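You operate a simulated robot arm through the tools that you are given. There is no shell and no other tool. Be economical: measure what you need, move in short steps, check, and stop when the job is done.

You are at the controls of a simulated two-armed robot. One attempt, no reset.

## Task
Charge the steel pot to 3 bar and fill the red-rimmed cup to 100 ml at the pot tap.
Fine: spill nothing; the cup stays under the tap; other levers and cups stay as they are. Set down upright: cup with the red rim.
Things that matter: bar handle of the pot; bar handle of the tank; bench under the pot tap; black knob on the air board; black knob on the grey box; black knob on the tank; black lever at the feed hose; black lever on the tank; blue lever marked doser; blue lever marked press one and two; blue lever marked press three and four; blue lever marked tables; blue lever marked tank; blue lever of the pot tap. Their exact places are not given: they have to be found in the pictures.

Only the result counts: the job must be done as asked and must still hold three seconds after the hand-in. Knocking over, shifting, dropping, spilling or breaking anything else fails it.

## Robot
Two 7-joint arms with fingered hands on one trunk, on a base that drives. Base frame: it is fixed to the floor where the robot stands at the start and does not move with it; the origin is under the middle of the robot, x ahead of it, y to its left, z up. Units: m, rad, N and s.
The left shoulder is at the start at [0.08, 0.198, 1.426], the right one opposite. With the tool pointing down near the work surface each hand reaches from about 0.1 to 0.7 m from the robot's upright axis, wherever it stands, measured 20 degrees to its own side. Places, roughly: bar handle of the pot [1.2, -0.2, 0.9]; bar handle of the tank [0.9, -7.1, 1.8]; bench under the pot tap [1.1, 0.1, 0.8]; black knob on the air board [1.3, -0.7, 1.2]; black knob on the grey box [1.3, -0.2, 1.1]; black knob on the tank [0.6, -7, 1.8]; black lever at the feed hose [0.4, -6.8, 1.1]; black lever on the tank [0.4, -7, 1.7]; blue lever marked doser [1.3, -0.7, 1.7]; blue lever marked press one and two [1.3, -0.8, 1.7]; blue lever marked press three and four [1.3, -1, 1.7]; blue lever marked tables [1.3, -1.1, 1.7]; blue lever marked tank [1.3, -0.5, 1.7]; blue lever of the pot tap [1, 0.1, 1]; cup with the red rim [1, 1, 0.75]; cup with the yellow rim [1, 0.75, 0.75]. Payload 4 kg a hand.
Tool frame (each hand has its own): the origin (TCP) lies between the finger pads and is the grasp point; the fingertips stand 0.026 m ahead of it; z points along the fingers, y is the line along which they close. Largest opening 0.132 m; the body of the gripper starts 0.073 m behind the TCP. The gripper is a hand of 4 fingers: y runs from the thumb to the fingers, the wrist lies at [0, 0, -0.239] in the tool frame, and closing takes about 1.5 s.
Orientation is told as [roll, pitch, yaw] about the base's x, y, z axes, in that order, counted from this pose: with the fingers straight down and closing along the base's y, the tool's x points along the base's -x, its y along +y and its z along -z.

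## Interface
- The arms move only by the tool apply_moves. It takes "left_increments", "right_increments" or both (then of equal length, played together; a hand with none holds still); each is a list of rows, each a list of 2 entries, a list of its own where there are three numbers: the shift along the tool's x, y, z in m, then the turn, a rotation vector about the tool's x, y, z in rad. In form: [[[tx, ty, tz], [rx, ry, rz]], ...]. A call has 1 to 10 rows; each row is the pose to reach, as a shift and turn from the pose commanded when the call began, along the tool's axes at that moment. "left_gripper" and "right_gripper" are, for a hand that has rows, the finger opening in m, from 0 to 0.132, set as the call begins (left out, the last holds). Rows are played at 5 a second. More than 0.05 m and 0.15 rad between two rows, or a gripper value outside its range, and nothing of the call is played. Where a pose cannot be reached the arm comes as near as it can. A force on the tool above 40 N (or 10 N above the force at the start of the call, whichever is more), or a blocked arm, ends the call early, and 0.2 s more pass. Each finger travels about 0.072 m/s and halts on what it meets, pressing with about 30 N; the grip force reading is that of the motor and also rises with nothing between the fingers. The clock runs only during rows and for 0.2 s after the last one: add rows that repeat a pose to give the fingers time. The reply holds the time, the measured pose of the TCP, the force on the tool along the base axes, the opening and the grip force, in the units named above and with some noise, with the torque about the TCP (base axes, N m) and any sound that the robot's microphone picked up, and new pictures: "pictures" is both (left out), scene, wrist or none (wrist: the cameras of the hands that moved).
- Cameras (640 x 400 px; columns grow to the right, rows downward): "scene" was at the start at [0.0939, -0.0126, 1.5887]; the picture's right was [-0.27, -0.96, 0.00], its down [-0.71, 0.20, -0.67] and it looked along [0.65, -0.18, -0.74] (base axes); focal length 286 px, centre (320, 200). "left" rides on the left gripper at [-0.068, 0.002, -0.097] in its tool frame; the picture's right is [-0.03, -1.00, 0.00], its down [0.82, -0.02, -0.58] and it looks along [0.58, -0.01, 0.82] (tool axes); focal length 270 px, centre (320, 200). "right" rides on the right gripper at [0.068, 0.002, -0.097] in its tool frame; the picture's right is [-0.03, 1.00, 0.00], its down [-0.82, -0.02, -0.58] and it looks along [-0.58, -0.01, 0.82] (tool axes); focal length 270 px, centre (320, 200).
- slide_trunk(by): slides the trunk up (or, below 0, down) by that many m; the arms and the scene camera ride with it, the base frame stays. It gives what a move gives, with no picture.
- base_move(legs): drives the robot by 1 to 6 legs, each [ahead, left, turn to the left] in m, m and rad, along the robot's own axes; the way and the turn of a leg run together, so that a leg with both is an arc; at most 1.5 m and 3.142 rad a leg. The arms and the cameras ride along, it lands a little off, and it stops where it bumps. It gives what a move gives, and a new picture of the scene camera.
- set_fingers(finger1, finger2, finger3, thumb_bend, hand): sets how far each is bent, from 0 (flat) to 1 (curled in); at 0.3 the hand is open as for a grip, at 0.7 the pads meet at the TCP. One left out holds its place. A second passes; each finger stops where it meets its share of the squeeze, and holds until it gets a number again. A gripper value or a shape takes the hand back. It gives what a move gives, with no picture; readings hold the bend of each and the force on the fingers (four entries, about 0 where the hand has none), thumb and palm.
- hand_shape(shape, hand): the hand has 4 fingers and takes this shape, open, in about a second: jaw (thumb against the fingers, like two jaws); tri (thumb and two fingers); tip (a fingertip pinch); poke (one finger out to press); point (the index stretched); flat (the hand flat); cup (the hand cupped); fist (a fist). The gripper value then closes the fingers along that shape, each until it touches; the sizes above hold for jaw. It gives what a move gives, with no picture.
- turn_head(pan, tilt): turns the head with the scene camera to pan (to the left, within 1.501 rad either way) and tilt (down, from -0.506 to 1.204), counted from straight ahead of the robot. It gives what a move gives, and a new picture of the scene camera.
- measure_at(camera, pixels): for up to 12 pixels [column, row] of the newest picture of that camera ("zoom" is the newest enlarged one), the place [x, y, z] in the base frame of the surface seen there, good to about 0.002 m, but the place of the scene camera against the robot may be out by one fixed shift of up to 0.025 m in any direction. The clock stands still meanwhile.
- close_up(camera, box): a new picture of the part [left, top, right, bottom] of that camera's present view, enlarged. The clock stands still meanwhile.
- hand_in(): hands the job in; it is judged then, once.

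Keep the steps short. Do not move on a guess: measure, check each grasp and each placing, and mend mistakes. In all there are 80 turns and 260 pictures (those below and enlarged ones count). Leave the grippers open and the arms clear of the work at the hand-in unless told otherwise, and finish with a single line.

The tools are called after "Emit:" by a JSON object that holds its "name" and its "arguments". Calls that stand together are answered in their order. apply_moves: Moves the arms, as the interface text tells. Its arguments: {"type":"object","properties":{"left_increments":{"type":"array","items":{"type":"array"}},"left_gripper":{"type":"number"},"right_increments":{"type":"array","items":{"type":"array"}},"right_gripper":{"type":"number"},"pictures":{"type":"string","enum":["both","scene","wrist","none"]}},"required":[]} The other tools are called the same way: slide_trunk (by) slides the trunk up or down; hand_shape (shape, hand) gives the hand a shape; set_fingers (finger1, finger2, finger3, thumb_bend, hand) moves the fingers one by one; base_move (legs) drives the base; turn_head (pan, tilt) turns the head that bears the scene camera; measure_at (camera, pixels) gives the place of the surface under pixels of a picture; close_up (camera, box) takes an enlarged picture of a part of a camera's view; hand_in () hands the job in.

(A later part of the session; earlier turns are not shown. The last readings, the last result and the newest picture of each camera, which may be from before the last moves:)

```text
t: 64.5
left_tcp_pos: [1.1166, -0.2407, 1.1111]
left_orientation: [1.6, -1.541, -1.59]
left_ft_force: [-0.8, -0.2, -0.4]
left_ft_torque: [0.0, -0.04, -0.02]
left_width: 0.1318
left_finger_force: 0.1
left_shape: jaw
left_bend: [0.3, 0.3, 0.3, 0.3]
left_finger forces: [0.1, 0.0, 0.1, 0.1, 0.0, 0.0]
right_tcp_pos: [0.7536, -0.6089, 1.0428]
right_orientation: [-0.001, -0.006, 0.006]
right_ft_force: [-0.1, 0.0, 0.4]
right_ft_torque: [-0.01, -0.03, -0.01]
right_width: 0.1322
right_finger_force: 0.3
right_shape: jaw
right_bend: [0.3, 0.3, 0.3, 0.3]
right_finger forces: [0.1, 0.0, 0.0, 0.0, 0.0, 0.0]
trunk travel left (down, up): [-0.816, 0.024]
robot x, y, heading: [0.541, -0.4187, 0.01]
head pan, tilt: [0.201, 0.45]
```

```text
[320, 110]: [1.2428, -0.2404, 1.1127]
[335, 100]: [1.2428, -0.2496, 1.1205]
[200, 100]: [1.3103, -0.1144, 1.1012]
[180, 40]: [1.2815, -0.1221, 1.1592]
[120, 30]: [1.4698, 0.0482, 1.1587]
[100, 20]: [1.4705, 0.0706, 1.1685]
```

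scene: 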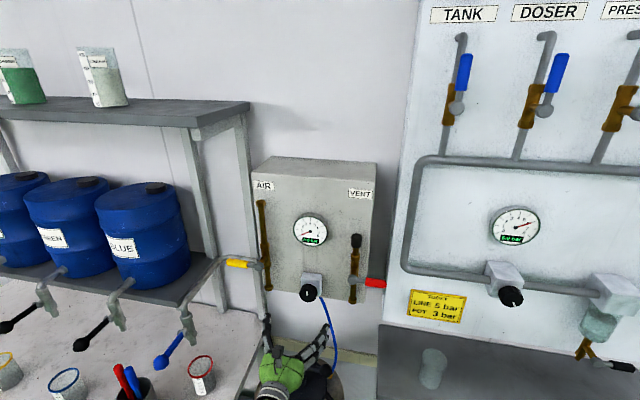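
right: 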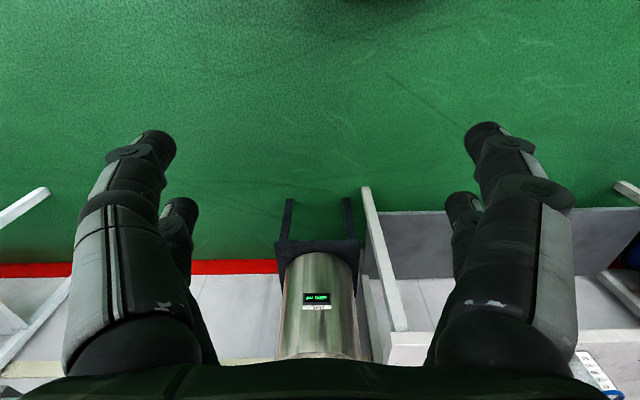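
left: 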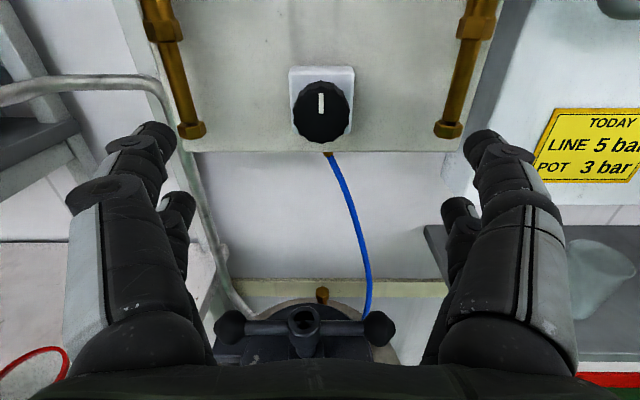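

The mark now points straight up (zero stop). I raise the hand to 1.20 and shift 0.19 left to face the yellow AIR lever.

Emit:
{"name": "apply_moves", "arguments": {"left_increments": [[[-0.03, 0, -0.02], [0, 0, 0]], [[-0.06, 0, -0.04], [0, 0, 0]], [[-0.09, 0, -0.06], [0, 0, 0]], [[-0.09, 0, -0.06], [0, 0, 0]]], "pictures": "none"}}

Emit:
{"name": "base_move", "arguments": {"legs": [[0, 0.19, 0]]}}

Emit:
{"name": "apply_moves", "arguments": {"left_increments": [[[0, 0, 0], [0, 0, 0]]], "pictures": "wrist"}}

```text
t: 65.5
left_tcp_pos: [1.0568, -0.2452, 1.201]
left_orientation: [1.506, -1.539, -1.495]
left_ft_force: [0.5, -0.2, 0.7]
left_ft_torque: [0.01, 0.05, 0.02]
left_width: 0.1319
left_finger_force: 0.0
left_shape: jaw
left_bend: [0.3, 0.3, 0.3, 0.3]
left_finger forces: [0.0, 0.0, 0.0, 0.1, 0.1, 0.0]
left hand out of reach, approached as far as the arm can: row 2
right_tcp_pos: [0.755, -0.6092, 1.0414]
right_orientation: [0.0, -0.003, 0.007]
right_ft_force: [0.2, -0.5, 0.1]
right_ft_torque: [0.02, 0.01, 0.01]
right_width: 0.1319
right_finger_force: 0.1
right_shape: jaw
right_bend: [0.3, 0.3, 0.3, 0.3]
right_finger forces: [0.1, 0.0, 0.1, 0.1, 0.0, 0.0]
trunk travel left (down, up): [-0.816, 0.024]
robot x, y, heading: [0.5368, -0.4225, 0.012]
head pan, tilt: [0.201, 0.45]
```

```text
t: 67.0
left_tcp_pos: [1.0548, -0.0592, 1.2031]
left_orientation: [1.535, -1.536, -1.524]
left_ft_force: [-0.5, -0.6, -0.8]
left_ft_torque: [-0.01, 0.02, 0.05]
left_width: 0.1319
left_finger_force: 0.1
left_shape: jaw
left_bend: [0.3, 0.3, 0.3, 0.3]
left_finger forces: [0.1, 0.0, 0.0, 0.1, 0.1, 0.1]
right_tcp_pos: [0.7536, -0.4232, 1.0401]
right_orientation: [0.002, -0.004, 0.007]
right_ft_force: [-0.4, 0.1, -0.2]
right_ft_torque: [0.02, 0.0, 0.01]
right_width: 0.132
right_finger_force: 0.0
right_shape: jaw
right_bend: [0.3, 0.3, 0.3, 0.3]
right_finger forces: [0.1, 0.0, 0.0, 0.0, 0.0, 0.0]
trunk travel left (down, up): [-0.816, 0.024]
robot x, y, heading: [0.5372, -0.2299, 0.004]
head pan, tilt: [0.201, 0.45]
```

scene: 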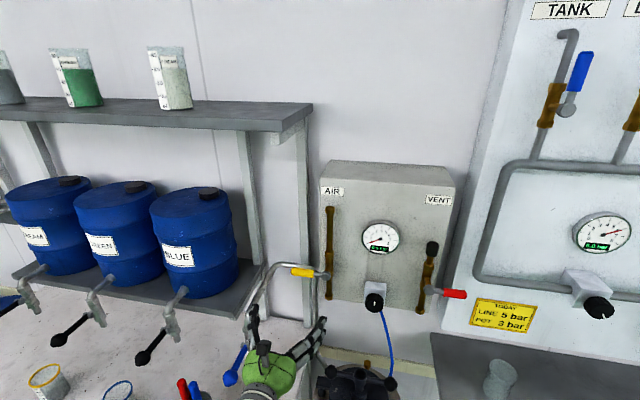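

```text
t: 67.4
left_tcp_pos: [1.0556, -0.0516, 1.201]
left_orientation: [1.539, -1.541, -1.528]
left_ft_force: [0.2, -0.4, -0.1]
left_ft_torque: [0.0, 0.03, -0.01]
left_width: 0.1321
left_finger_force: 0.1
left_shape: jaw
left_bend: [0.3, 0.3, 0.3, 0.3]
left_finger forces: [0.0, 0.0, 0.0, 0.0, 0.0, 0.0]
right_tcp_pos: [0.7541, -0.4171, 1.0421]
right_orientation: [-0.002, -0.005, 0.007]
right_ft_force: [0.7, 0.3, -0.3]
right_ft_torque: [-0.01, 0.01, 0.02]
right_width: 0.1318
right_finger_force: 0.1
right_shape: jaw
right_bend: [0.3, 0.3, 0.3, 0.3]
right_finger forces: [0.0, 0.0, 0.0, 0.0, 0.1, 0.0]
trunk travel left (down, up): [-0.816, 0.024]
robot x, y, heading: [0.5368, -0.2327, 0.009]
head pan, tilt: [0.201, 0.45]
```

left: 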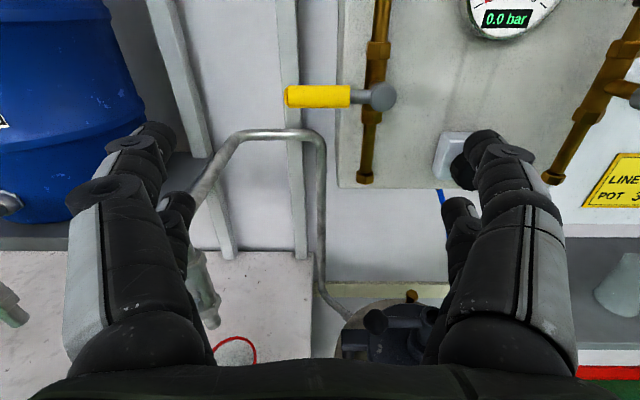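

Emit:
{"name": "measure_at", "arguments": {"camera": "left", "pixels": [[290, 96], [320, 96], [345, 96], [320, 88], [320, 104], [380, 97], [372, 60], [368, 140], [250, 136], [200, 180]]}}

Emit:
{"name": "close_up", "arguments": {"camera": "left", "box": [270, 40, 420, 190]}}

```text
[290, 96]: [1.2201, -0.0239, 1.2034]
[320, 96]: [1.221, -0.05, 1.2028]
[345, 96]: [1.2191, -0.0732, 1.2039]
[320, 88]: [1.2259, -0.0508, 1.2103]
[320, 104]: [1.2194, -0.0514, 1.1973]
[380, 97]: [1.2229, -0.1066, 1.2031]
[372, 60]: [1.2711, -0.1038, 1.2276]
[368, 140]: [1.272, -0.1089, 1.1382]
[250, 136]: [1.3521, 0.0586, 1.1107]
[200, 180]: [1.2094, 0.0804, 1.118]
```

```text
2.67 times, centred on (345, 115) of left
```

zoom: 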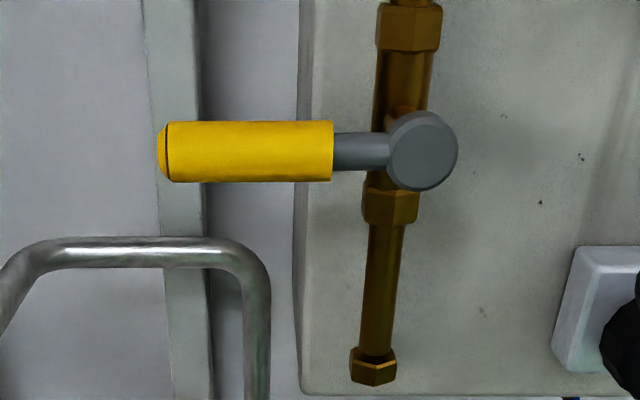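

The lever's pivot is [~1.23, -0.107, 1.203]; yellow grip spans y -0.022 to -0.078. I roll the hand a quarter turn anticlockwise so the fingers can close on it from above and below.

Emit:
{"name": "apply_moves", "arguments": {"left_increments": [[[0, 0, 0], [0, 0, -0.15]], [[0, 0, 0], [0, 0, -0.3]], [[0, 0, 0], [0, 0, -0.45]], [[0, 0, 0], [0, 0, -0.6]], [[0, 0, 0], [0, 0, -0.75]], [[0, 0, 0], [0, 0, -0.9]], [[0, 0, 0], [0, 0, -1.05]], [[0, 0, 0], [0, 0, -1.2]], [[0, 0, 0], [0, 0, -1.35]], [[0, 0, 0], [0, 0, -1.5]]], "left_gripper": 0.07, "pictures": "both"}}

```text
t: 69.6
left_tcp_pos: [1.055, -0.0541, 1.2019]
left_orientation: [-1.569, -0.099, 1.583]
left_ft_force: [-0.2, 0.6, 0.6]
left_ft_torque: [0.03, 0.0, -0.01]
left_width: 0.0704
left_finger_force: 0.1
left_shape: jaw
left_bend: [0.72, 0.72, 0.72, 0.7]
left_finger forces: [0.0, 0.0, 0.1, 0.0, 0.1, 0.1]
right_tcp_pos: [0.7545, -0.4192, 1.0401]
right_orientation: [0.001, -0.002, 0.006]
right_ft_force: [0.0, 0.5, -0.4]
right_ft_torque: [-0.02, 0.0, 0.01]
right_width: 0.1317
right_finger_force: 0.0
right_shape: jaw
right_bend: [0.3, 0.3, 0.3, 0.3]
right_finger forces: [0.0, 0.0, 0.0, 0.0, 0.0, 0.0]
trunk travel left (down, up): [-0.816, 0.024]
robot x, y, heading: [0.5361, -0.2263, 0.01]
head pan, tilt: [0.201, 0.45]
```

scene: 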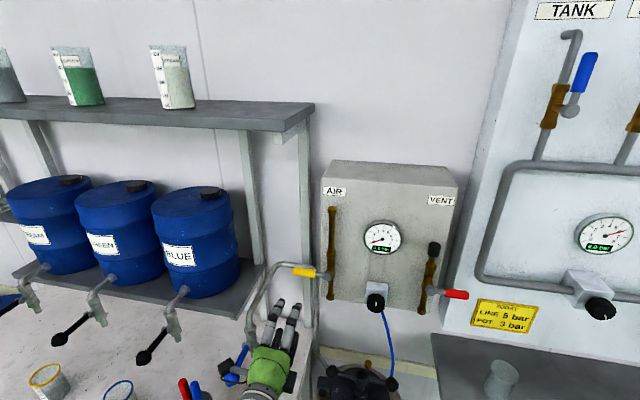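
left: 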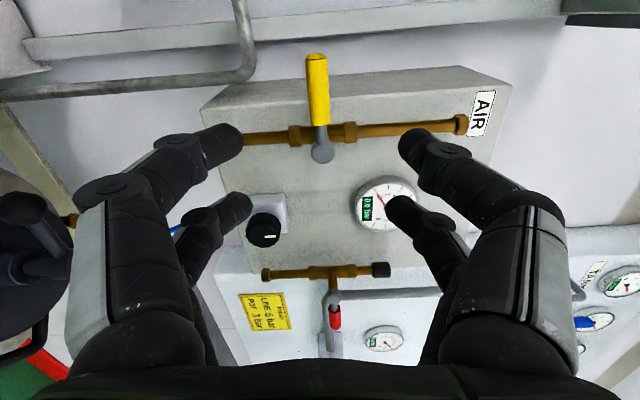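

The hand fits around the lever. I advance 0.167 with open fingers.

Emit:
{"name": "apply_moves", "arguments": {"left_increments": [[[-0.002, 0, 0.042], [0, 0, 0]], [[-0.004, 0, 0.084], [0, 0, 0]], [[-0.006, 0, 0.126], [0, 0, 0]], [[-0.007, 0, 0.166], [0, 0, 0]], [[-0.007, 0, 0.166], [0, 0, 0]]], "pictures": "both"}}

```text
t: 70.8
left_tcp_pos: [1.2208, -0.0441, 1.2024]
left_orientation: [-1.57, -0.102, 1.583]
left_ft_force: [-0.1, 0.2, 1.4]
left_ft_torque: [0.0, 0.0, 0.0]
left_width: 0.0704
left_finger_force: 0.0
left_shape: jaw
left_bend: [0.72, 0.72, 0.72, 0.7]
left_finger forces: [0.0, 0.0, 0.0, 0.0, 0.0, 0.1]
right_tcp_pos: [0.7542, -0.4203, 1.0423]
right_orientation: [0.0, -0.003, 0.006]
right_ft_force: [0.0, 0.4, 0.2]
right_ft_torque: [-0.01, -0.02, 0.0]
right_width: 0.1319
right_finger_force: 0.0
right_shape: jaw
right_bend: [0.3, 0.3, 0.3, 0.3]
right_finger forces: [0.1, 0.0, 0.0, 0.0, 0.1, 0.1]
trunk travel left (down, up): [-0.816, 0.024]
robot x, y, heading: [0.5354, -0.2297, 0.01]
head pan, tilt: [0.201, 0.45]
```

scene: 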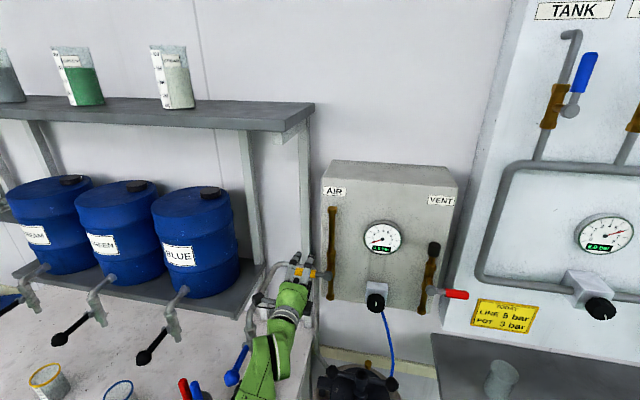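
left: 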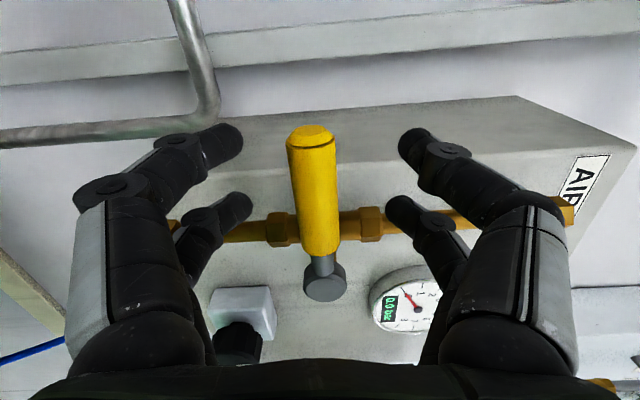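

The lever is centred between the fingers. I close on it, then test upward by 0.3 rad about the pivot.

Emit:
{"name": "apply_moves", "arguments": {"left_increments": [[[0, 0, 0], [0, 0, 0]], [[0, 0, 0], [0, 0, 0]], [[0, 0, 0], [0, 0, 0]], [[0, 0, 0], [0, 0, 0]], [[0, 0, 0], [0, 0, 0]], [[0, 0, 0], [0, 0, 0]]], "left_gripper": 0.005, "pictures": "none"}}

Emit:
{"name": "apply_moves", "arguments": {"left_increments": [[[0.0002, -0.0047, 0], [0, 0, 0.075]], [[0.0007, -0.0094, 0], [0, 0, 0.15]], [[0.0016, -0.014, 0], [0, 0, 0.225]], [[0.0028, -0.0186, 0], [0, 0, 0.3]]], "pictures": "wrist"}}

```text
t: 72.2
left_tcp_pos: [1.2243, -0.0457, 1.1998]
left_orientation: [-1.568, -0.103, 1.584]
left_ft_force: [16.2, 1.5, 3.2]
left_ft_torque: [-0.06, -0.01, 0.07]
left_width: 0.0048
left_finger_force: 30.1
left_shape: jaw
left_bend: [0.71, 0.71, 0.71, 0.72]
left_finger forces: [21.4, 20.1, 21.3, 0.0, 24.6, 0.1]
right_tcp_pos: [0.7574, -0.4201, 1.0404]
right_orientation: [-0.002, 0.0, 0.008]
right_ft_force: [-0.1, -0.1, 0.7]
right_ft_torque: [0.01, 0.02, 0.02]
right_width: 0.1319
right_finger_force: 0.0
right_shape: jaw
right_bend: [0.3, 0.3, 0.3, 0.3]
right_finger forces: [0.0, 0.0, 0.1, 0.1, 0.1, 0.0]
trunk travel left (down, up): [-0.816, 0.024]
robot x, y, heading: [0.5358, -0.231, 0.013]
head pan, tilt: [0.201, 0.45]
```

```text
t: 73.2
left_tcp_pos: [1.2256, -0.0475, 1.2178]
left_orientation: [-1.566, -0.404, 1.582]
left_ft_force: [17.9, 5.7, 1.5]
left_ft_torque: [-0.29, -0.03, 0.18]
left_width: 0.0044
left_finger_force: 29.9
left_shape: jaw
left_bend: [0.71, 0.71, 0.71, 0.72]
left_finger forces: [24.0, 20.4, 22.5, 0.0, 23.5, 0.0]
right_tcp_pos: [0.7583, -0.4178, 1.0413]
right_orientation: [-0.002, 0.0, 0.006]
right_ft_force: [0.3, 0.0, -0.6]
right_ft_torque: [0.02, 0.01, 0.01]
right_width: 0.1317
right_finger_force: 0.0
right_shape: jaw
right_bend: [0.3, 0.3, 0.3, 0.3]
right_finger forces: [0.0, 0.0, 0.0, 0.0, 0.1, 0.0]
trunk travel left (down, up): [-0.816, 0.024]
robot x, y, heading: [0.5322, -0.2335, 0.004]
head pan, tilt: [0.201, 0.45]
```

left: 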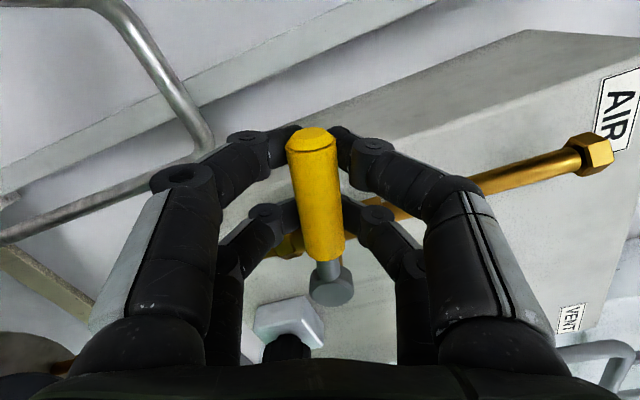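

It swings up freely. I finish the quarter turn.

Emit:
{"name": "apply_moves", "arguments": {"left_increments": [[[0.0006, -0.0089, 0], [0, 0, 0.141]], [[0.0025, -0.0175, 0], [0, 0, 0.282]], [[0.0055, -0.0259, 0], [0, 0, 0.423]], [[0.0098, -0.0337, 0], [0, 0, 0.564]], [[0.015, -0.0408, 0], [0, 0, 0.705]], [[0.0213, -0.0472, 0], [0, 0, 0.846]], [[0.0283, -0.0526, 0], [0, 0, 0.987]], [[0.036, -0.0569, 0], [0, 0, 1.128]], [[0.0443, -0.0602, 0], [0, 0, 1.27]]], "pictures": "both"}}

```text
t: 74.6
left_tcp_pos: [1.225, -0.0841, 1.2591]
left_orientation: [-1.604, -1.237, 1.617]
left_ft_force: [14.4, 7.7, 4.2]
left_ft_torque: [0.07, -0.13, 0.14]
left_width: 0.0043
left_finger_force: 30.2
left_shape: jaw
left_bend: [0.71, 0.71, 0.71, 0.73]
left_finger forces: [21.2, 21.8, 19.7, 0.0, 23.1, 0.0]
right_tcp_pos: [0.7575, -0.4184, 1.0415]
right_orientation: [-0.001, -0.002, 0.007]
right_ft_force: [-0.8, -0.5, 0.5]
right_ft_torque: [0.0, 0.0, -0.01]
right_width: 0.1318
right_finger_force: 0.1
right_shape: jaw
right_bend: [0.3, 0.3, 0.3, 0.3]
right_finger forces: [0.0, 0.0, 0.0, 0.0, 0.1, 0.1]
trunk travel left (down, up): [-0.816, 0.024]
robot x, y, heading: [0.5332, -0.2284, 0.009]
head pan, tilt: [0.201, 0.45]
stopped in row 7 (left hand): the force on the tool passed its limit at 41 N (the readings are from after the stop); the commanded pose is now the measured one
```

scene: 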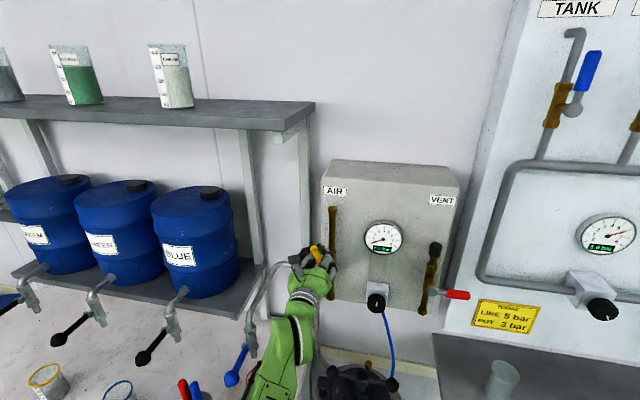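
left: 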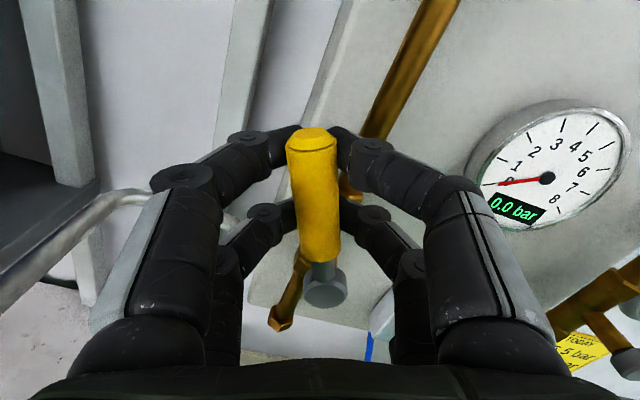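

Stopped by side force at about 65°. I continue with a slightly smaller radius.

Emit:
{"name": "apply_moves", "arguments": {"left_increments": [[[0.0004, -0.0066, 0], [0, 0, 0.11]], [[0.0014, -0.0131, 0], [0, 0, 0.22]], [[0.0032, -0.0194, 0], [0, 0, 0.33]], [[0.0057, -0.0256, 0], [0, 0, 0.44]]], "pictures": "wrist"}}

```text
t: 75.6
left_tcp_pos: [1.225, -0.1113, 1.2642]
left_orientation: [1.685, -1.462, -1.672]
left_ft_force: [23.6, 6.4, 19.9]
left_ft_torque: [0.02, -0.36, 0.05]
left_width: 0.004
left_finger_force: 29.9
left_shape: jaw
left_bend: [0.71, 0.71, 0.71, 0.73]
left_finger forces: [23.8, 23.2, 22.0, 0.1, 23.2, 0.1]
right_tcp_pos: [0.7563, -0.4166, 1.0424]
right_orientation: [-0.001, 0.001, 0.007]
right_ft_force: [0.4, -0.9, -0.5]
right_ft_torque: [0.01, 0.0, -0.01]
right_width: 0.132
right_finger_force: 0.0
right_shape: jaw
right_bend: [0.3, 0.3, 0.3, 0.3]
right_finger forces: [0.0, 0.0, 0.0, 0.0, 0.0, 0.0]
trunk travel left (down, up): [-0.816, 0.024]
robot x, y, heading: [0.5338, -0.2303, 0.003]
head pan, tilt: [0.201, 0.45]
```

left: 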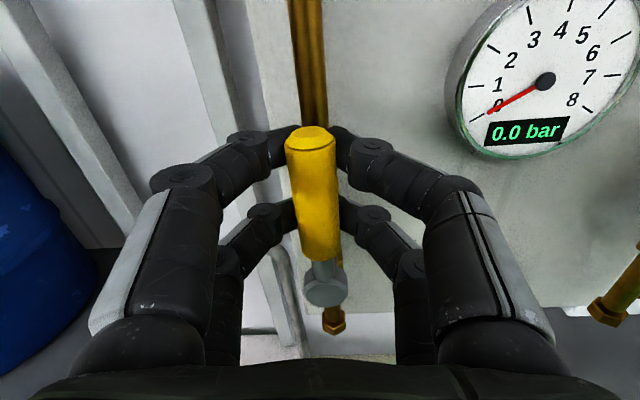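

The lever now lies along its pipe (open); the gauge still reads 0.0 as the regulator is at zero. I release and back off.

Emit:
{"name": "apply_moves", "arguments": {"left_increments": [[[0, 0, 0], [0, 0, 0]], [[0, 0, 0], [0, 0, 0]], [[0, 0, 0], [0, 0, 0]], [[0, 0, 0], [0, 0, 0]], [[0, 0, 0], [0, 0, 0]], [[0, 0, -0.03], [0, 0, 0]], [[0, 0, -0.07], [0, 0, 0]], [[0, 0, -0.12], [0, 0, 0]], [[0.04, 0, -0.12], [0, 0, 0]], [[0.08, 0, -0.12], [0, 0, 0]]], "left_gripper": 0.132, "pictures": "both"}}

```text
t: 77.8
left_tcp_pos: [1.1036, -0.1045, 1.1824]
left_orientation: [1.657, -1.463, -1.643]
left_ft_force: [-0.4, -0.2, 0.1]
left_ft_torque: [0.0, -0.03, -0.04]
left_width: 0.132
left_finger_force: 0.0
left_shape: jaw
left_bend: [0.3, 0.3, 0.3, 0.3]
left_finger forces: [0.0, 0.0, 0.0, 0.0, 0.0, 0.0]
right_tcp_pos: [0.7551, -0.4199, 1.0411]
right_orientation: [0.0, -0.002, 0.006]
right_ft_force: [0.1, 0.4, -0.6]
right_ft_torque: [0.02, -0.01, -0.03]
right_width: 0.132
right_finger_force: 0.2
right_shape: jaw
right_bend: [0.3, 0.3, 0.3, 0.3]
right_finger forces: [0.0, 0.0, 0.0, 0.0, 0.1, 0.0]
trunk travel left (down, up): [-0.816, 0.024]
robot x, y, heading: [0.5367, -0.2302, 0.01]
head pan, tilt: [0.201, 0.45]
```

scene: 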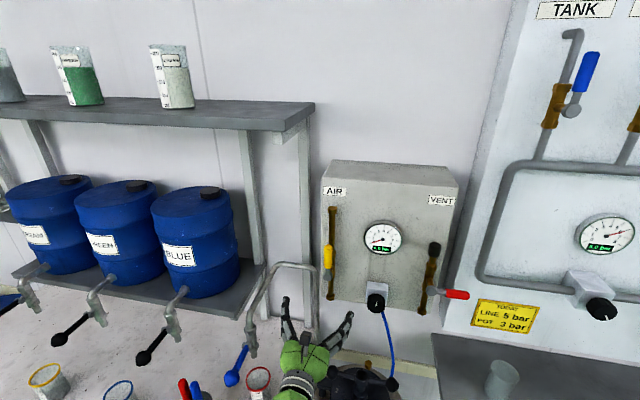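
left: 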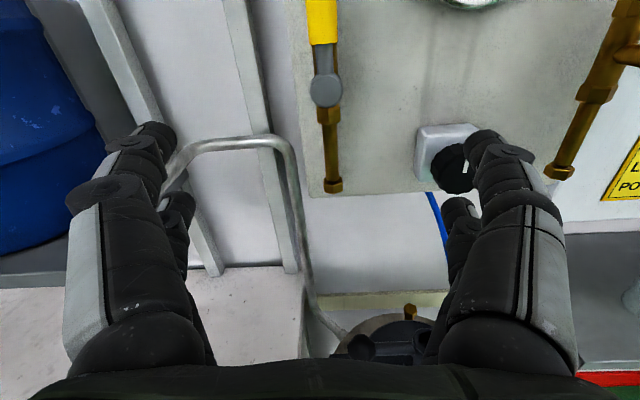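

AIR is open. Back to the knob: base 0.136 right, hand down to 1.11, pre-rolled anticlockwise.

Emit:
{"name": "base_move", "arguments": {"legs": [[0, -0.136, 0]]}}

Emit:
{"name": "apply_moves", "arguments": {"left_increments": [[[0.024, 0, 0], [0, 0, -0.13]], [[0.048, 0, 0], [0, 0, -0.26]], [[0.072, 0, 0], [0, 0, -0.39]], [[0.072, 0, 0], [0, 0, -0.52]], [[0.072, 0, 0], [0, 0, -0.65]], [[0.072, 0, 0], [0, 0, -0.78]], [[0.072, 0, 0], [0, 0, -0.78]]], "left_gripper": 0.11, "pictures": "wrist"}}

Emit:
{"name": "turn_head", "arguments": {"pan": 0.2, "tilt": 0.45}}

```text
t: 79.2
left_tcp_pos: [1.1037, -0.2392, 1.1823]
left_orientation: [1.659, -1.467, -1.646]
left_ft_force: [-0.1, 0.3, -0.8]
left_ft_torque: [-0.02, 0.0, -0.08]
left_width: 0.1321
left_finger_force: 0.2
left_shape: jaw
left_bend: [0.3, 0.3, 0.3, 0.3]
left_finger forces: [0.1, 0.1, 0.0, 0.0, 0.1, 0.0]
right_tcp_pos: [0.7552, -0.5516, 1.042]
right_orientation: [-0.003, -0.004, 0.007]
right_ft_force: [0.1, 0.7, -0.9]
right_ft_torque: [0.0, -0.02, 0.02]
right_width: 0.1322
right_finger_force: 0.1
right_shape: jaw
right_bend: [0.3, 0.3, 0.3, 0.3]
right_finger forces: [0.1, 0.0, 0.0, 0.0, 0.1, 0.0]
trunk travel left (down, up): [-0.816, 0.024]
robot x, y, heading: [0.5347, -0.3662, 0.001]
head pan, tilt: [0.201, 0.45]
```

scene: 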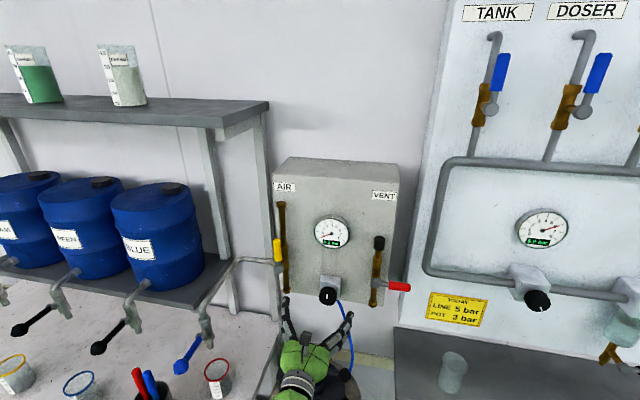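

```text
t: 80.8
left_tcp_pos: [1.1052, -0.2342, 1.1125]
left_orientation: [-1.587, -0.897, 1.595]
left_ft_force: [1.3, 0.7, -0.3]
left_ft_torque: [-0.02, 0.01, 0.0]
left_width: 0.1102
left_finger_force: 0.0
left_shape: jaw
left_bend: [0.56, 0.56, 0.56, 0.4]
left_finger forces: [0.1, 0.1, 0.0, 0.1, 0.0, 0.0]
right_tcp_pos: [0.755, -0.5567, 1.0421]
right_orientation: [0.0, -0.002, 0.006]
right_ft_force: [0.0, 0.8, 1.1]
right_ft_torque: [0.0, -0.02, -0.03]
right_width: 0.1319
right_finger_force: 0.0
right_shape: jaw
right_bend: [0.3, 0.3, 0.3, 0.3]
right_finger forces: [0.1, 0.0, 0.1, 0.0, 0.0, 0.0]
trunk travel left (down, up): [-0.816, 0.024]
robot x, y, heading: [0.5388, -0.366, 0.009]
head pan, tilt: [0.201, 0.45]
```

left: 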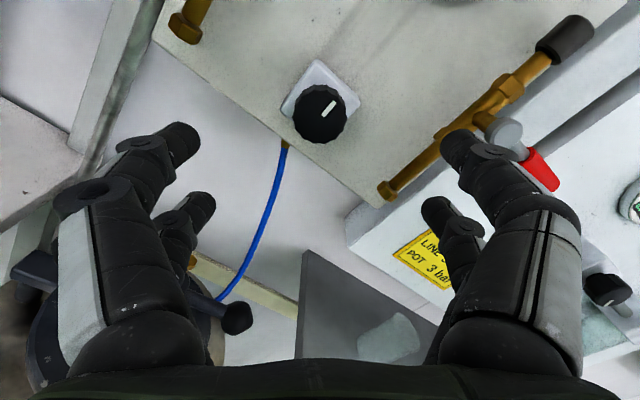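

```text
t: 81.4
left_tcp_pos: [1.1062, -0.2348, 1.1118]
left_orientation: [-1.586, -0.897, 1.595]
left_ft_force: [0.0, -0.6, -0.7]
left_ft_torque: [-0.01, 0.0, -0.02]
left_width: 0.1104
left_finger_force: 0.0
left_shape: jaw
left_bend: [0.56, 0.56, 0.56, 0.4]
left_finger forces: [0.0, 0.1, 0.0, 0.0, 0.0, 0.0]
right_tcp_pos: [0.7559, -0.5557, 1.0414]
right_orientation: [-0.001, -0.004, 0.007]
right_ft_force: [-0.7, 0.1, -0.7]
right_ft_torque: [0.0, 0.02, -0.01]
right_width: 0.1318
right_finger_force: 0.0
right_shape: jaw
right_bend: [0.3, 0.3, 0.3, 0.3]
right_finger forces: [0.1, 0.0, 0.0, 0.0, 0.0, 0.1]
trunk travel left (down, up): [-0.816, 0.024]
robot x, y, heading: [0.5396, -0.3646, 0.01]
head pan, tilt: [0.201, 0.45]
```

scene: 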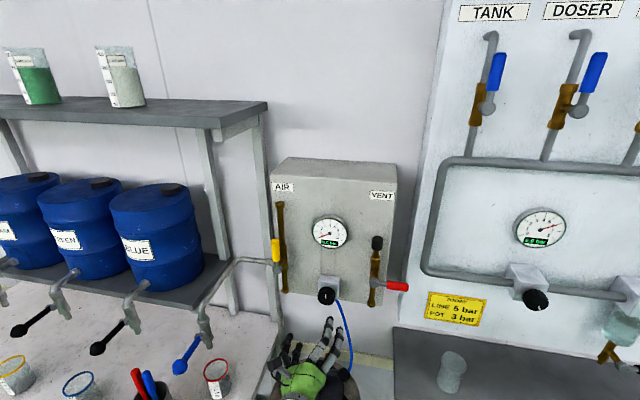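

Emit:
{"name": "apply_moves", "arguments": {"left_increments": [[[0.0013, -0.001, 0.033], [0, 0, 0]], [[0.0026, -0.002, 0.066], [0, 0, 0]], [[0.004, -0.003, 0.1], [0, 0, 0]], [[0.0053, -0.0035, 0.131], [0, 0, 0]], [[0.0053, -0.0035, 0.131], [0, 0, 0]]], "pictures": "wrist"}}

```text
t: 82.6
left_tcp_pos: [1.2344, -0.2391, 1.1121]
left_orientation: [-1.586, -0.896, 1.595]
left_ft_force: [0.3, -0.6, 0.2]
left_ft_torque: [-0.02, -0.02, 0.0]
left_width: 0.11
left_finger_force: 0.0
left_shape: jaw
left_bend: [0.56, 0.56, 0.56, 0.4]
left_finger forces: [0.0, 0.0, 0.0, 0.1, 0.0, 0.0]
right_tcp_pos: [0.7556, -0.5548, 1.0411]
right_orientation: [0.0, -0.002, 0.009]
right_ft_force: [0.5, 0.3, 0.2]
right_ft_torque: [0.0, -0.01, -0.03]
right_width: 0.1317
right_finger_force: 0.0
right_shape: jaw
right_bend: [0.3, 0.3, 0.3, 0.3]
right_finger forces: [0.1, 0.0, 0.0, 0.1, 0.0, 0.0]
trunk travel left (down, up): [-0.816, 0.024]
robot x, y, heading: [0.5347, -0.3602, 0.003]
head pan, tilt: [0.201, 0.45]
```

left: 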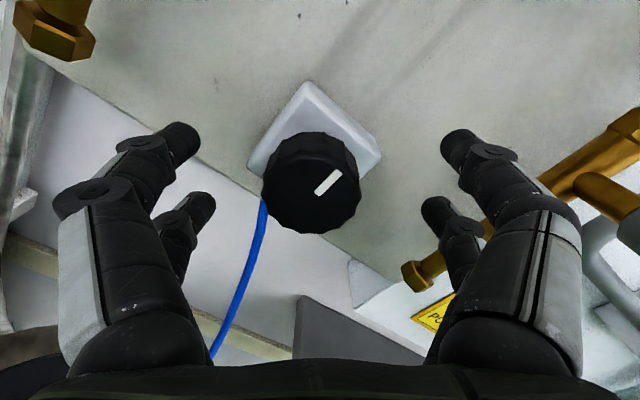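

Emit:
{"name": "apply_moves", "arguments": {"left_increments": [[[0, 0.003, 0.001], [0, 0, 0]], [[0, 0.003, 0.001], [0, 0, 0]], [[0, 0.003, 0.001], [0, 0, 0]], [[0, 0.003, 0.001], [0, 0, 0]], [[0, 0.003, 0.001], [0, 0, 0]], [[0, 0.003, 0.001], [0, 0, 0]], [[0, 0.003, 0.001], [0, 0, 0]], [[0, 0.003, 0.001], [0, 0, 0]], [[0, 0.003, 0.001], [0, 0, 0]]], "left_gripper": 0.015, "pictures": "none"}}

Emit:
{"name": "apply_moves", "arguments": {"left_increments": [[[0, 0, 0], [0, 0, 0.1]], [[0, 0, 0], [0, 0, 0.2]], [[0, 0, 0], [0, 0, 0.3]], [[0, 0, 0], [0, 0, 0.4]], [[0, 0, 0], [0, 0, 0.5]], [[0, 0, 0], [0, 0, 0.6]], [[0, 0, 0], [0, 0, 0.7]], [[0, 0, 0], [0, 0, 0.8]], [[0, 0, 0], [0, 0, 0.8]]], "pictures": "both"}}

Emit:
{"name": "close_up", "arguments": {"camera": "scene", "box": [260, 150, 420, 310]}}

```text
t: 84.6
left_tcp_pos: [1.2371, -0.2374, 1.1094]
left_orientation: [-1.584, -0.897, 1.594]
left_ft_force: [2.5, 2.3, -0.7]
left_ft_torque: [0.1, 0.07, 0.0]
left_width: 0.0206
left_finger_force: 30.1
left_shape: jaw
left_bend: [0.73, 0.73, 0.73, 0.71]
left_finger forces: [26.3, 29.6, 31.0, 0.0, 18.9, 0.0]
right_tcp_pos: [0.7552, -0.5562, 1.0418]
right_orientation: [0.001, -0.004, 0.008]
right_ft_force: [0.9, -1.0, -0.2]
right_ft_torque: [0.01, 0.01, -0.02]
right_width: 0.1319
right_finger_force: 0.1
right_shape: jaw
right_bend: [0.3, 0.3, 0.3, 0.3]
right_finger forces: [0.0, 0.1, 0.0, 0.1, 0.0, 0.0]
trunk travel left (down, up): [-0.816, 0.024]
robot x, y, heading: [0.5367, -0.364, 0.006]
head pan, tilt: [0.201, 0.45]
```

```text
t: 86.6
left_tcp_pos: [1.2368, -0.2398, 1.1104]
left_orientation: [1.655, -1.439, -1.644]
left_ft_force: [3.3, -10.8, 6.3]
left_ft_torque: [-0.06, -0.08, -0.35]
left_width: 0.0206
left_finger_force: 29.4
left_shape: jaw
left_bend: [0.73, 0.73, 0.73, 0.71]
left_finger forces: [27.0, 28.8, 34.4, 0.0, 23.3, 0.0]
right_tcp_pos: [0.7543, -0.5582, 1.0422]
right_orientation: [0.004, -0.005, 0.007]
right_ft_force: [1.3, -0.6, 0.7]
right_ft_torque: [0.0, -0.01, 0.01]
right_width: 0.1321
right_finger_force: 0.1
right_shape: jaw
right_bend: [0.3, 0.3, 0.3, 0.3]
right_finger forces: [0.0, 0.0, 0.1, 0.1, 0.0, 0.0]
trunk travel left (down, up): [-0.816, 0.024]
robot x, y, heading: [0.5347, -0.365, 0.008]
head pan, tilt: [0.201, 0.45]
```

scene: 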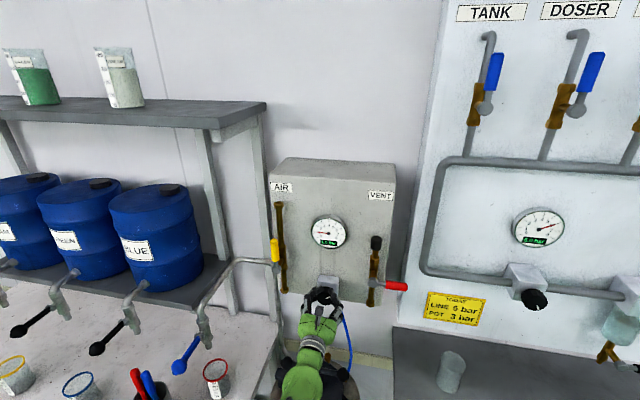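
left: 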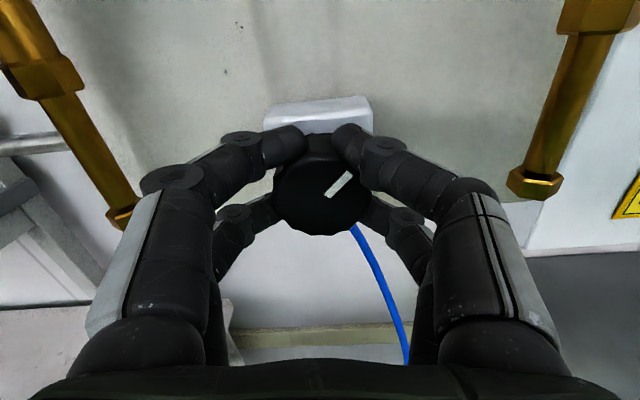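

```text
2.50 times, centred on (340, 230) of scene
```

zoom: 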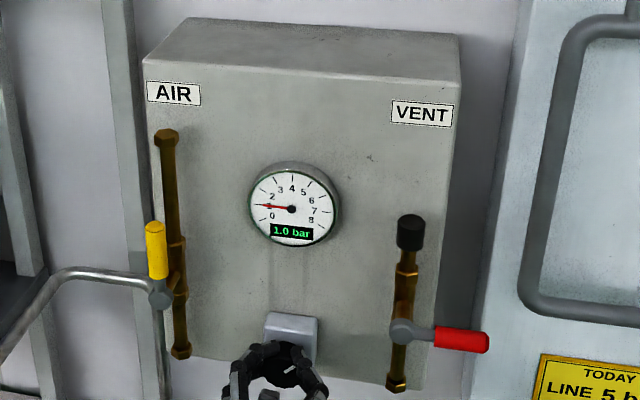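

The gauge reads 1.0 bar. I hold still to see whether it's still rising.

Emit:
{"name": "apply_moves", "arguments": {"left_increments": [[[0, 0, 0], [0, 0, 0]], [[0, 0, 0], [0, 0, 0]], [[0, 0, 0], [0, 0, 0]], [[0, 0, 0], [0, 0, 0]], [[0, 0, 0], [0, 0, 0]], [[0, 0, 0], [0, 0, 0]], [[0, 0, 0], [0, 0, 0]], [[0, 0, 0], [0, 0, 0]], [[0, 0, 0], [0, 0, 0]], [[0, 0, 0], [0, 0, 0]]], "pictures": "none"}}

Emit:
{"name": "close_up", "arguments": {"camera": "scene", "box": [290, 200, 370, 260]}}

```text
t: 88.8
left_tcp_pos: [1.2363, -0.24, 1.11]
left_orientation: [1.658, -1.44, -1.643]
left_ft_force: [6.0, -12.9, 10.7]
left_ft_torque: [-0.07, -0.16, -0.35]
left_width: 0.0206
left_finger_force: 30.4
left_shape: jaw
left_bend: [0.73, 0.73, 0.73, 0.71]
left_finger forces: [28.1, 28.4, 33.8, 0.1, 24.1, 0.0]
right_tcp_pos: [0.7546, -0.5588, 1.0407]
right_orientation: [0.005, -0.004, 0.007]
right_ft_force: [-0.5, 0.3, 0.1]
right_ft_torque: [0.02, -0.02, 0.01]
right_width: 0.1321
right_finger_force: 0.1
right_shape: jaw
right_bend: [0.3, 0.3, 0.3, 0.3]
right_finger forces: [0.0, 0.0, 0.1, 0.1, 0.1, 0.0]
trunk travel left (down, up): [-0.816, 0.024]
robot x, y, heading: [0.5389, -0.3647, 0.003]
head pan, tilt: [0.201, 0.45]
```

```text
6.67 times, centred on (330, 230) of scene
```

zoom: 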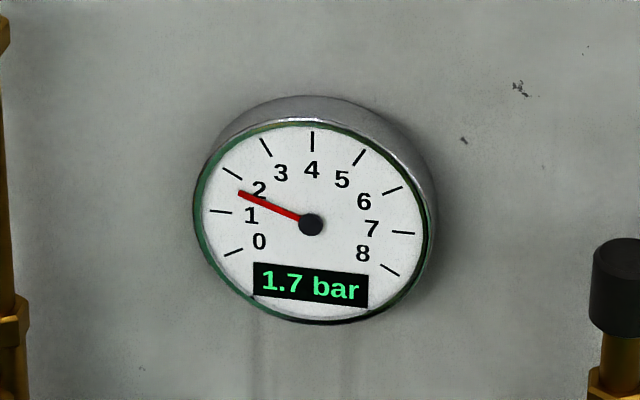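

Emit:
{"name": "apply_moves", "arguments": {"left_increments": [[[0, 0, 0], [0, 0, 0]], [[0, 0, 0], [0, 0, 0]], [[0, 0, 0], [0, 0, 0]], [[0, 0, 0], [0, 0, 0]], [[0, 0, 0], [0, 0, 0]], [[0, 0, 0], [0, 0, 0]], [[0, 0, 0], [0, 0, 0]], [[0, 0, 0], [0, 0, 0]], [[0, 0, 0], [0, 0, 0]], [[0, 0, 0], [0, 0, 0]]], "pictures": "none"}}

Emit:
{"name": "close_up", "arguments": {"camera": "scene", "box": [290, 200, 370, 260]}}

```text
t: 91.0
left_tcp_pos: [1.2359, -0.2404, 1.1105]
left_orientation: [1.656, -1.441, -1.642]
left_ft_force: [7.8, -12.0, 12.7]
left_ft_torque: [-0.07, -0.22, -0.39]
left_width: 0.0204
left_finger_force: 30.0
left_shape: jaw
left_bend: [0.73, 0.73, 0.73, 0.71]
left_finger forces: [29.1, 28.3, 33.3, 0.0, 24.2, 0.0]
right_tcp_pos: [0.7548, -0.5581, 1.0412]
right_orientation: [0.004, -0.004, 0.007]
right_ft_force: [0.3, -1.0, 0.2]
right_ft_torque: [0.03, 0.02, 0.0]
right_width: 0.1317
right_finger_force: 0.2
right_shape: jaw
right_bend: [0.3, 0.3, 0.3, 0.3]
right_finger forces: [0.0, 0.0, 0.0, 0.0, 0.1, 0.0]
trunk travel left (down, up): [-0.816, 0.024]
robot x, y, heading: [0.536, -0.361, 0.006]
head pan, tilt: [0.201, 0.45]
```

```text
6.67 times, centred on (330, 230) of scene
```

zoom: 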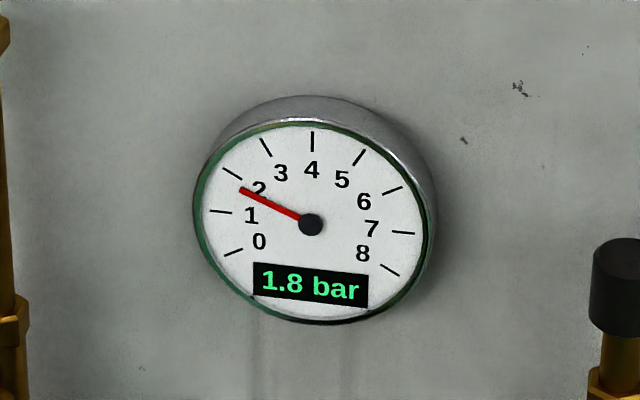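

Settling near 1.8 bar for 0.8 rad (about 0.44 rad per bar). I turn 0.5 rad more clockwise and wait.

Emit:
{"name": "apply_moves", "arguments": {"left_increments": [[[0, 0, 0], [0, 0, 0.1]], [[0, 0, 0], [0, 0, 0.2]], [[0, 0, 0], [0, 0, 0.3]], [[0, 0, 0], [0, 0, 0.4]], [[0, 0, 0], [0, 0, 0.5]], [[0, 0, 0], [0, 0, 0.5]], [[0, 0, 0], [0, 0, 0.5]], [[0, 0, 0], [0, 0, 0.5]], [[0, 0, 0], [0, 0, 0.5]], [[0, 0, 0], [0, 0, 0.5]]], "pictures": "none"}}

Emit:
{"name": "apply_moves", "arguments": {"left_increments": [[[0, 0, 0], [0, 0, 0]], [[0, 0, 0], [0, 0, 0]], [[0, 0, 0], [0, 0, 0]], [[0, 0, 0], [0, 0, 0]], [[0, 0, 0], [0, 0, 0]], [[0, 0, 0], [0, 0, 0]], [[0, 0, 0], [0, 0, 0]], [[0, 0, 0], [0, 0, 0]], [[0, 0, 0], [0, 0, 0]], [[0, 0, 0], [0, 0, 0]]], "pictures": "none"}}

Emit:
{"name": "close_up", "arguments": {"camera": "scene", "box": [290, 200, 370, 260]}}

Emit:
{"name": "apply_moves", "arguments": {"left_increments": [[[0, 0, 0], [0, 0, 0]], [[0, 0, 0], [0, 0, 0]], [[0, 0, 0], [0, 0, 0]], [[0, 0, 0], [0, 0, 0]], [[0, 0, 0], [0, 0, 0]], [[0, 0, 0], [0, 0, 0]], [[0, 0, 0], [0, 0, 0]], [[0, 0, 0], [0, 0, 0]], [[0, 0, 0], [0, 0, 0]], [[0, 0, 0], [0, 0, 0]]], "pictures": "none"}}

Emit:
{"name": "close_up", "arguments": {"camera": "scene", "box": [290, 200, 370, 260]}}

```text
t: 93.2
left_tcp_pos: [1.2367, -0.2429, 1.1101]
left_orientation: [1.587, -0.938, -1.575]
left_ft_force: [4.5, -23.9, 11.9]
left_ft_torque: [-0.04, -0.15, -0.62]
left_width: 0.0203
left_finger_force: 29.6
left_shape: jaw
left_bend: [0.73, 0.73, 0.73, 0.71]
left_finger forces: [32.0, 27.9, 32.6, 0.0, 25.7, 0.0]
right_tcp_pos: [0.7543, -0.5611, 1.0403]
right_orientation: [0.006, -0.007, 0.008]
right_ft_force: [-0.6, -0.3, -0.6]
right_ft_torque: [0.02, -0.04, 0.0]
right_width: 0.1317
right_finger_force: 0.0
right_shape: jaw
right_bend: [0.3, 0.3, 0.3, 0.3]
right_finger forces: [0.0, 0.0, 0.0, 0.0, 0.0, 0.0]
trunk travel left (down, up): [-0.816, 0.024]
robot x, y, heading: [0.5365, -0.3673, 0.01]
head pan, tilt: [0.201, 0.45]
```

```text
t: 95.4
left_tcp_pos: [1.2358, -0.2432, 1.1105]
left_orientation: [1.588, -0.939, -1.573]
left_ft_force: [4.5, -23.7, 9.8]
left_ft_torque: [-0.09, -0.16, -0.62]
left_width: 0.0203
left_finger_force: 29.8
left_shape: jaw
left_bend: [0.73, 0.73, 0.73, 0.71]
left_finger forces: [31.1, 27.8, 32.7, 0.0, 26.3, 0.1]
right_tcp_pos: [0.7534, -0.561, 1.0419]
right_orientation: [0.004, -0.003, 0.007]
right_ft_force: [0.7, -0.3, 0.1]
right_ft_torque: [0.01, 0.01, 0.0]
right_width: 0.1322
right_finger_force: 0.1
right_shape: jaw
right_bend: [0.3, 0.3, 0.3, 0.3]
right_finger forces: [0.0, 0.0, 0.0, 0.0, 0.0, 0.1]
trunk travel left (down, up): [-0.816, 0.024]
robot x, y, heading: [0.5377, -0.371, 0.006]
head pan, tilt: [0.201, 0.45]
```

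```text
6.67 times, centred on (330, 230) of scene
```

zoom: 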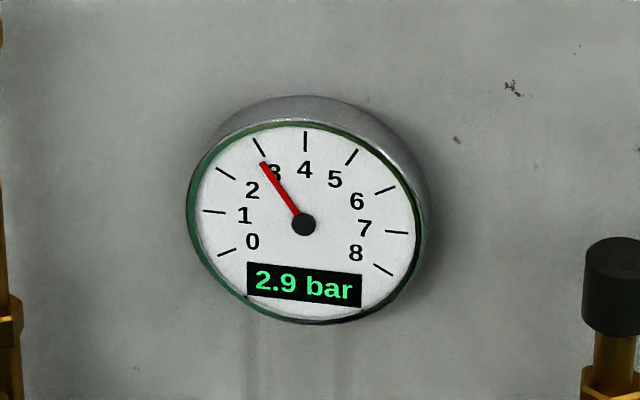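

```text
t: 97.6
left_tcp_pos: [1.2361, -0.2417, 1.1106]
left_orientation: [1.587, -0.938, -1.574]
left_ft_force: [4.2, -23.8, 9.5]
left_ft_torque: [-0.08, -0.15, -0.61]
left_width: 0.0201
left_finger_force: 30.2
left_shape: jaw
left_bend: [0.73, 0.73, 0.73, 0.71]
left_finger forces: [30.8, 27.7, 32.8, 0.0, 26.4, 0.0]
right_tcp_pos: [0.7544, -0.5613, 1.0412]
right_orientation: [0.005, -0.004, 0.006]
right_ft_force: [-0.1, -0.1, 0.7]
right_ft_torque: [0.04, -0.01, -0.01]
right_width: 0.1321
right_finger_force: 0.1
right_shape: jaw
right_bend: [0.3, 0.3, 0.3, 0.3]
right_finger forces: [0.0, 0.0, 0.1, 0.0, 0.1, 0.0]
trunk travel left (down, up): [-0.816, 0.024]
robot x, y, heading: [0.5354, -0.3686, 0.009]
head pan, tilt: [0.201, 0.45]
```

```text
6.67 times, centred on (330, 230) of scene
```

zoom: 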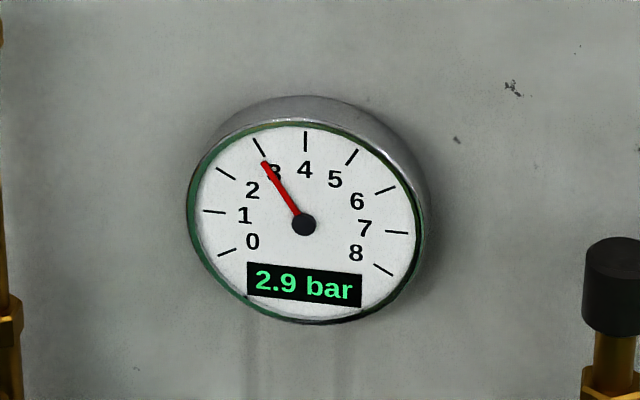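

Steady at 2.9. I add 0.04 rad and wait.

Emit:
{"name": "apply_moves", "arguments": {"left_increments": [[[0, 0, 0], [0, 0, 0.02]], [[0, 0, 0], [0, 0, 0.04]], [[0, 0, 0], [0, 0, 0.04]], [[0, 0, 0], [0, 0, 0.04]], [[0, 0, 0], [0, 0, 0.04]], [[0, 0, 0], [0, 0, 0.04]], [[0, 0, 0], [0, 0, 0.04]], [[0, 0, 0], [0, 0, 0.04]], [[0, 0, 0], [0, 0, 0.04]], [[0, 0, 0], [0, 0, 0.04]]], "pictures": "none"}}

Emit:
{"name": "close_up", "arguments": {"camera": "scene", "box": [290, 200, 370, 260]}}

```text
t: 99.8
left_tcp_pos: [1.2364, -0.2433, 1.1107]
left_orientation: [1.589, -0.901, -1.571]
left_ft_force: [4.7, -23.8, 11.1]
left_ft_torque: [-0.12, -0.16, -0.64]
left_width: 0.0202
left_finger_force: 30.3
left_shape: jaw
left_bend: [0.73, 0.73, 0.73, 0.71]
left_finger forces: [32.0, 28.2, 32.0, 0.1, 26.2, 0.2]
right_tcp_pos: [0.7547, -0.5617, 1.0403]
right_orientation: [0.006, -0.002, 0.008]
right_ft_force: [0.6, 0.4, -0.4]
right_ft_torque: [-0.03, 0.01, 0.0]
right_width: 0.1321
right_finger_force: 0.1
right_shape: jaw
right_bend: [0.3, 0.3, 0.3, 0.3]
right_finger forces: [0.0, 0.0, 0.0, 0.1, 0.1, 0.0]
trunk travel left (down, up): [-0.816, 0.024]
robot x, y, heading: [0.5343, -0.3658, 0.006]
head pan, tilt: [0.201, 0.45]
```

```text
6.67 times, centred on (330, 230) of scene
```

zoom: 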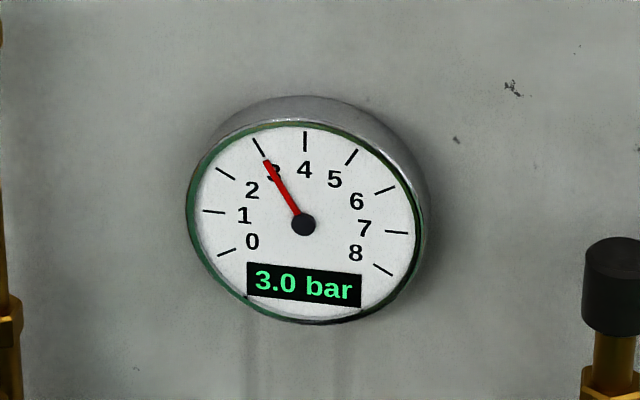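

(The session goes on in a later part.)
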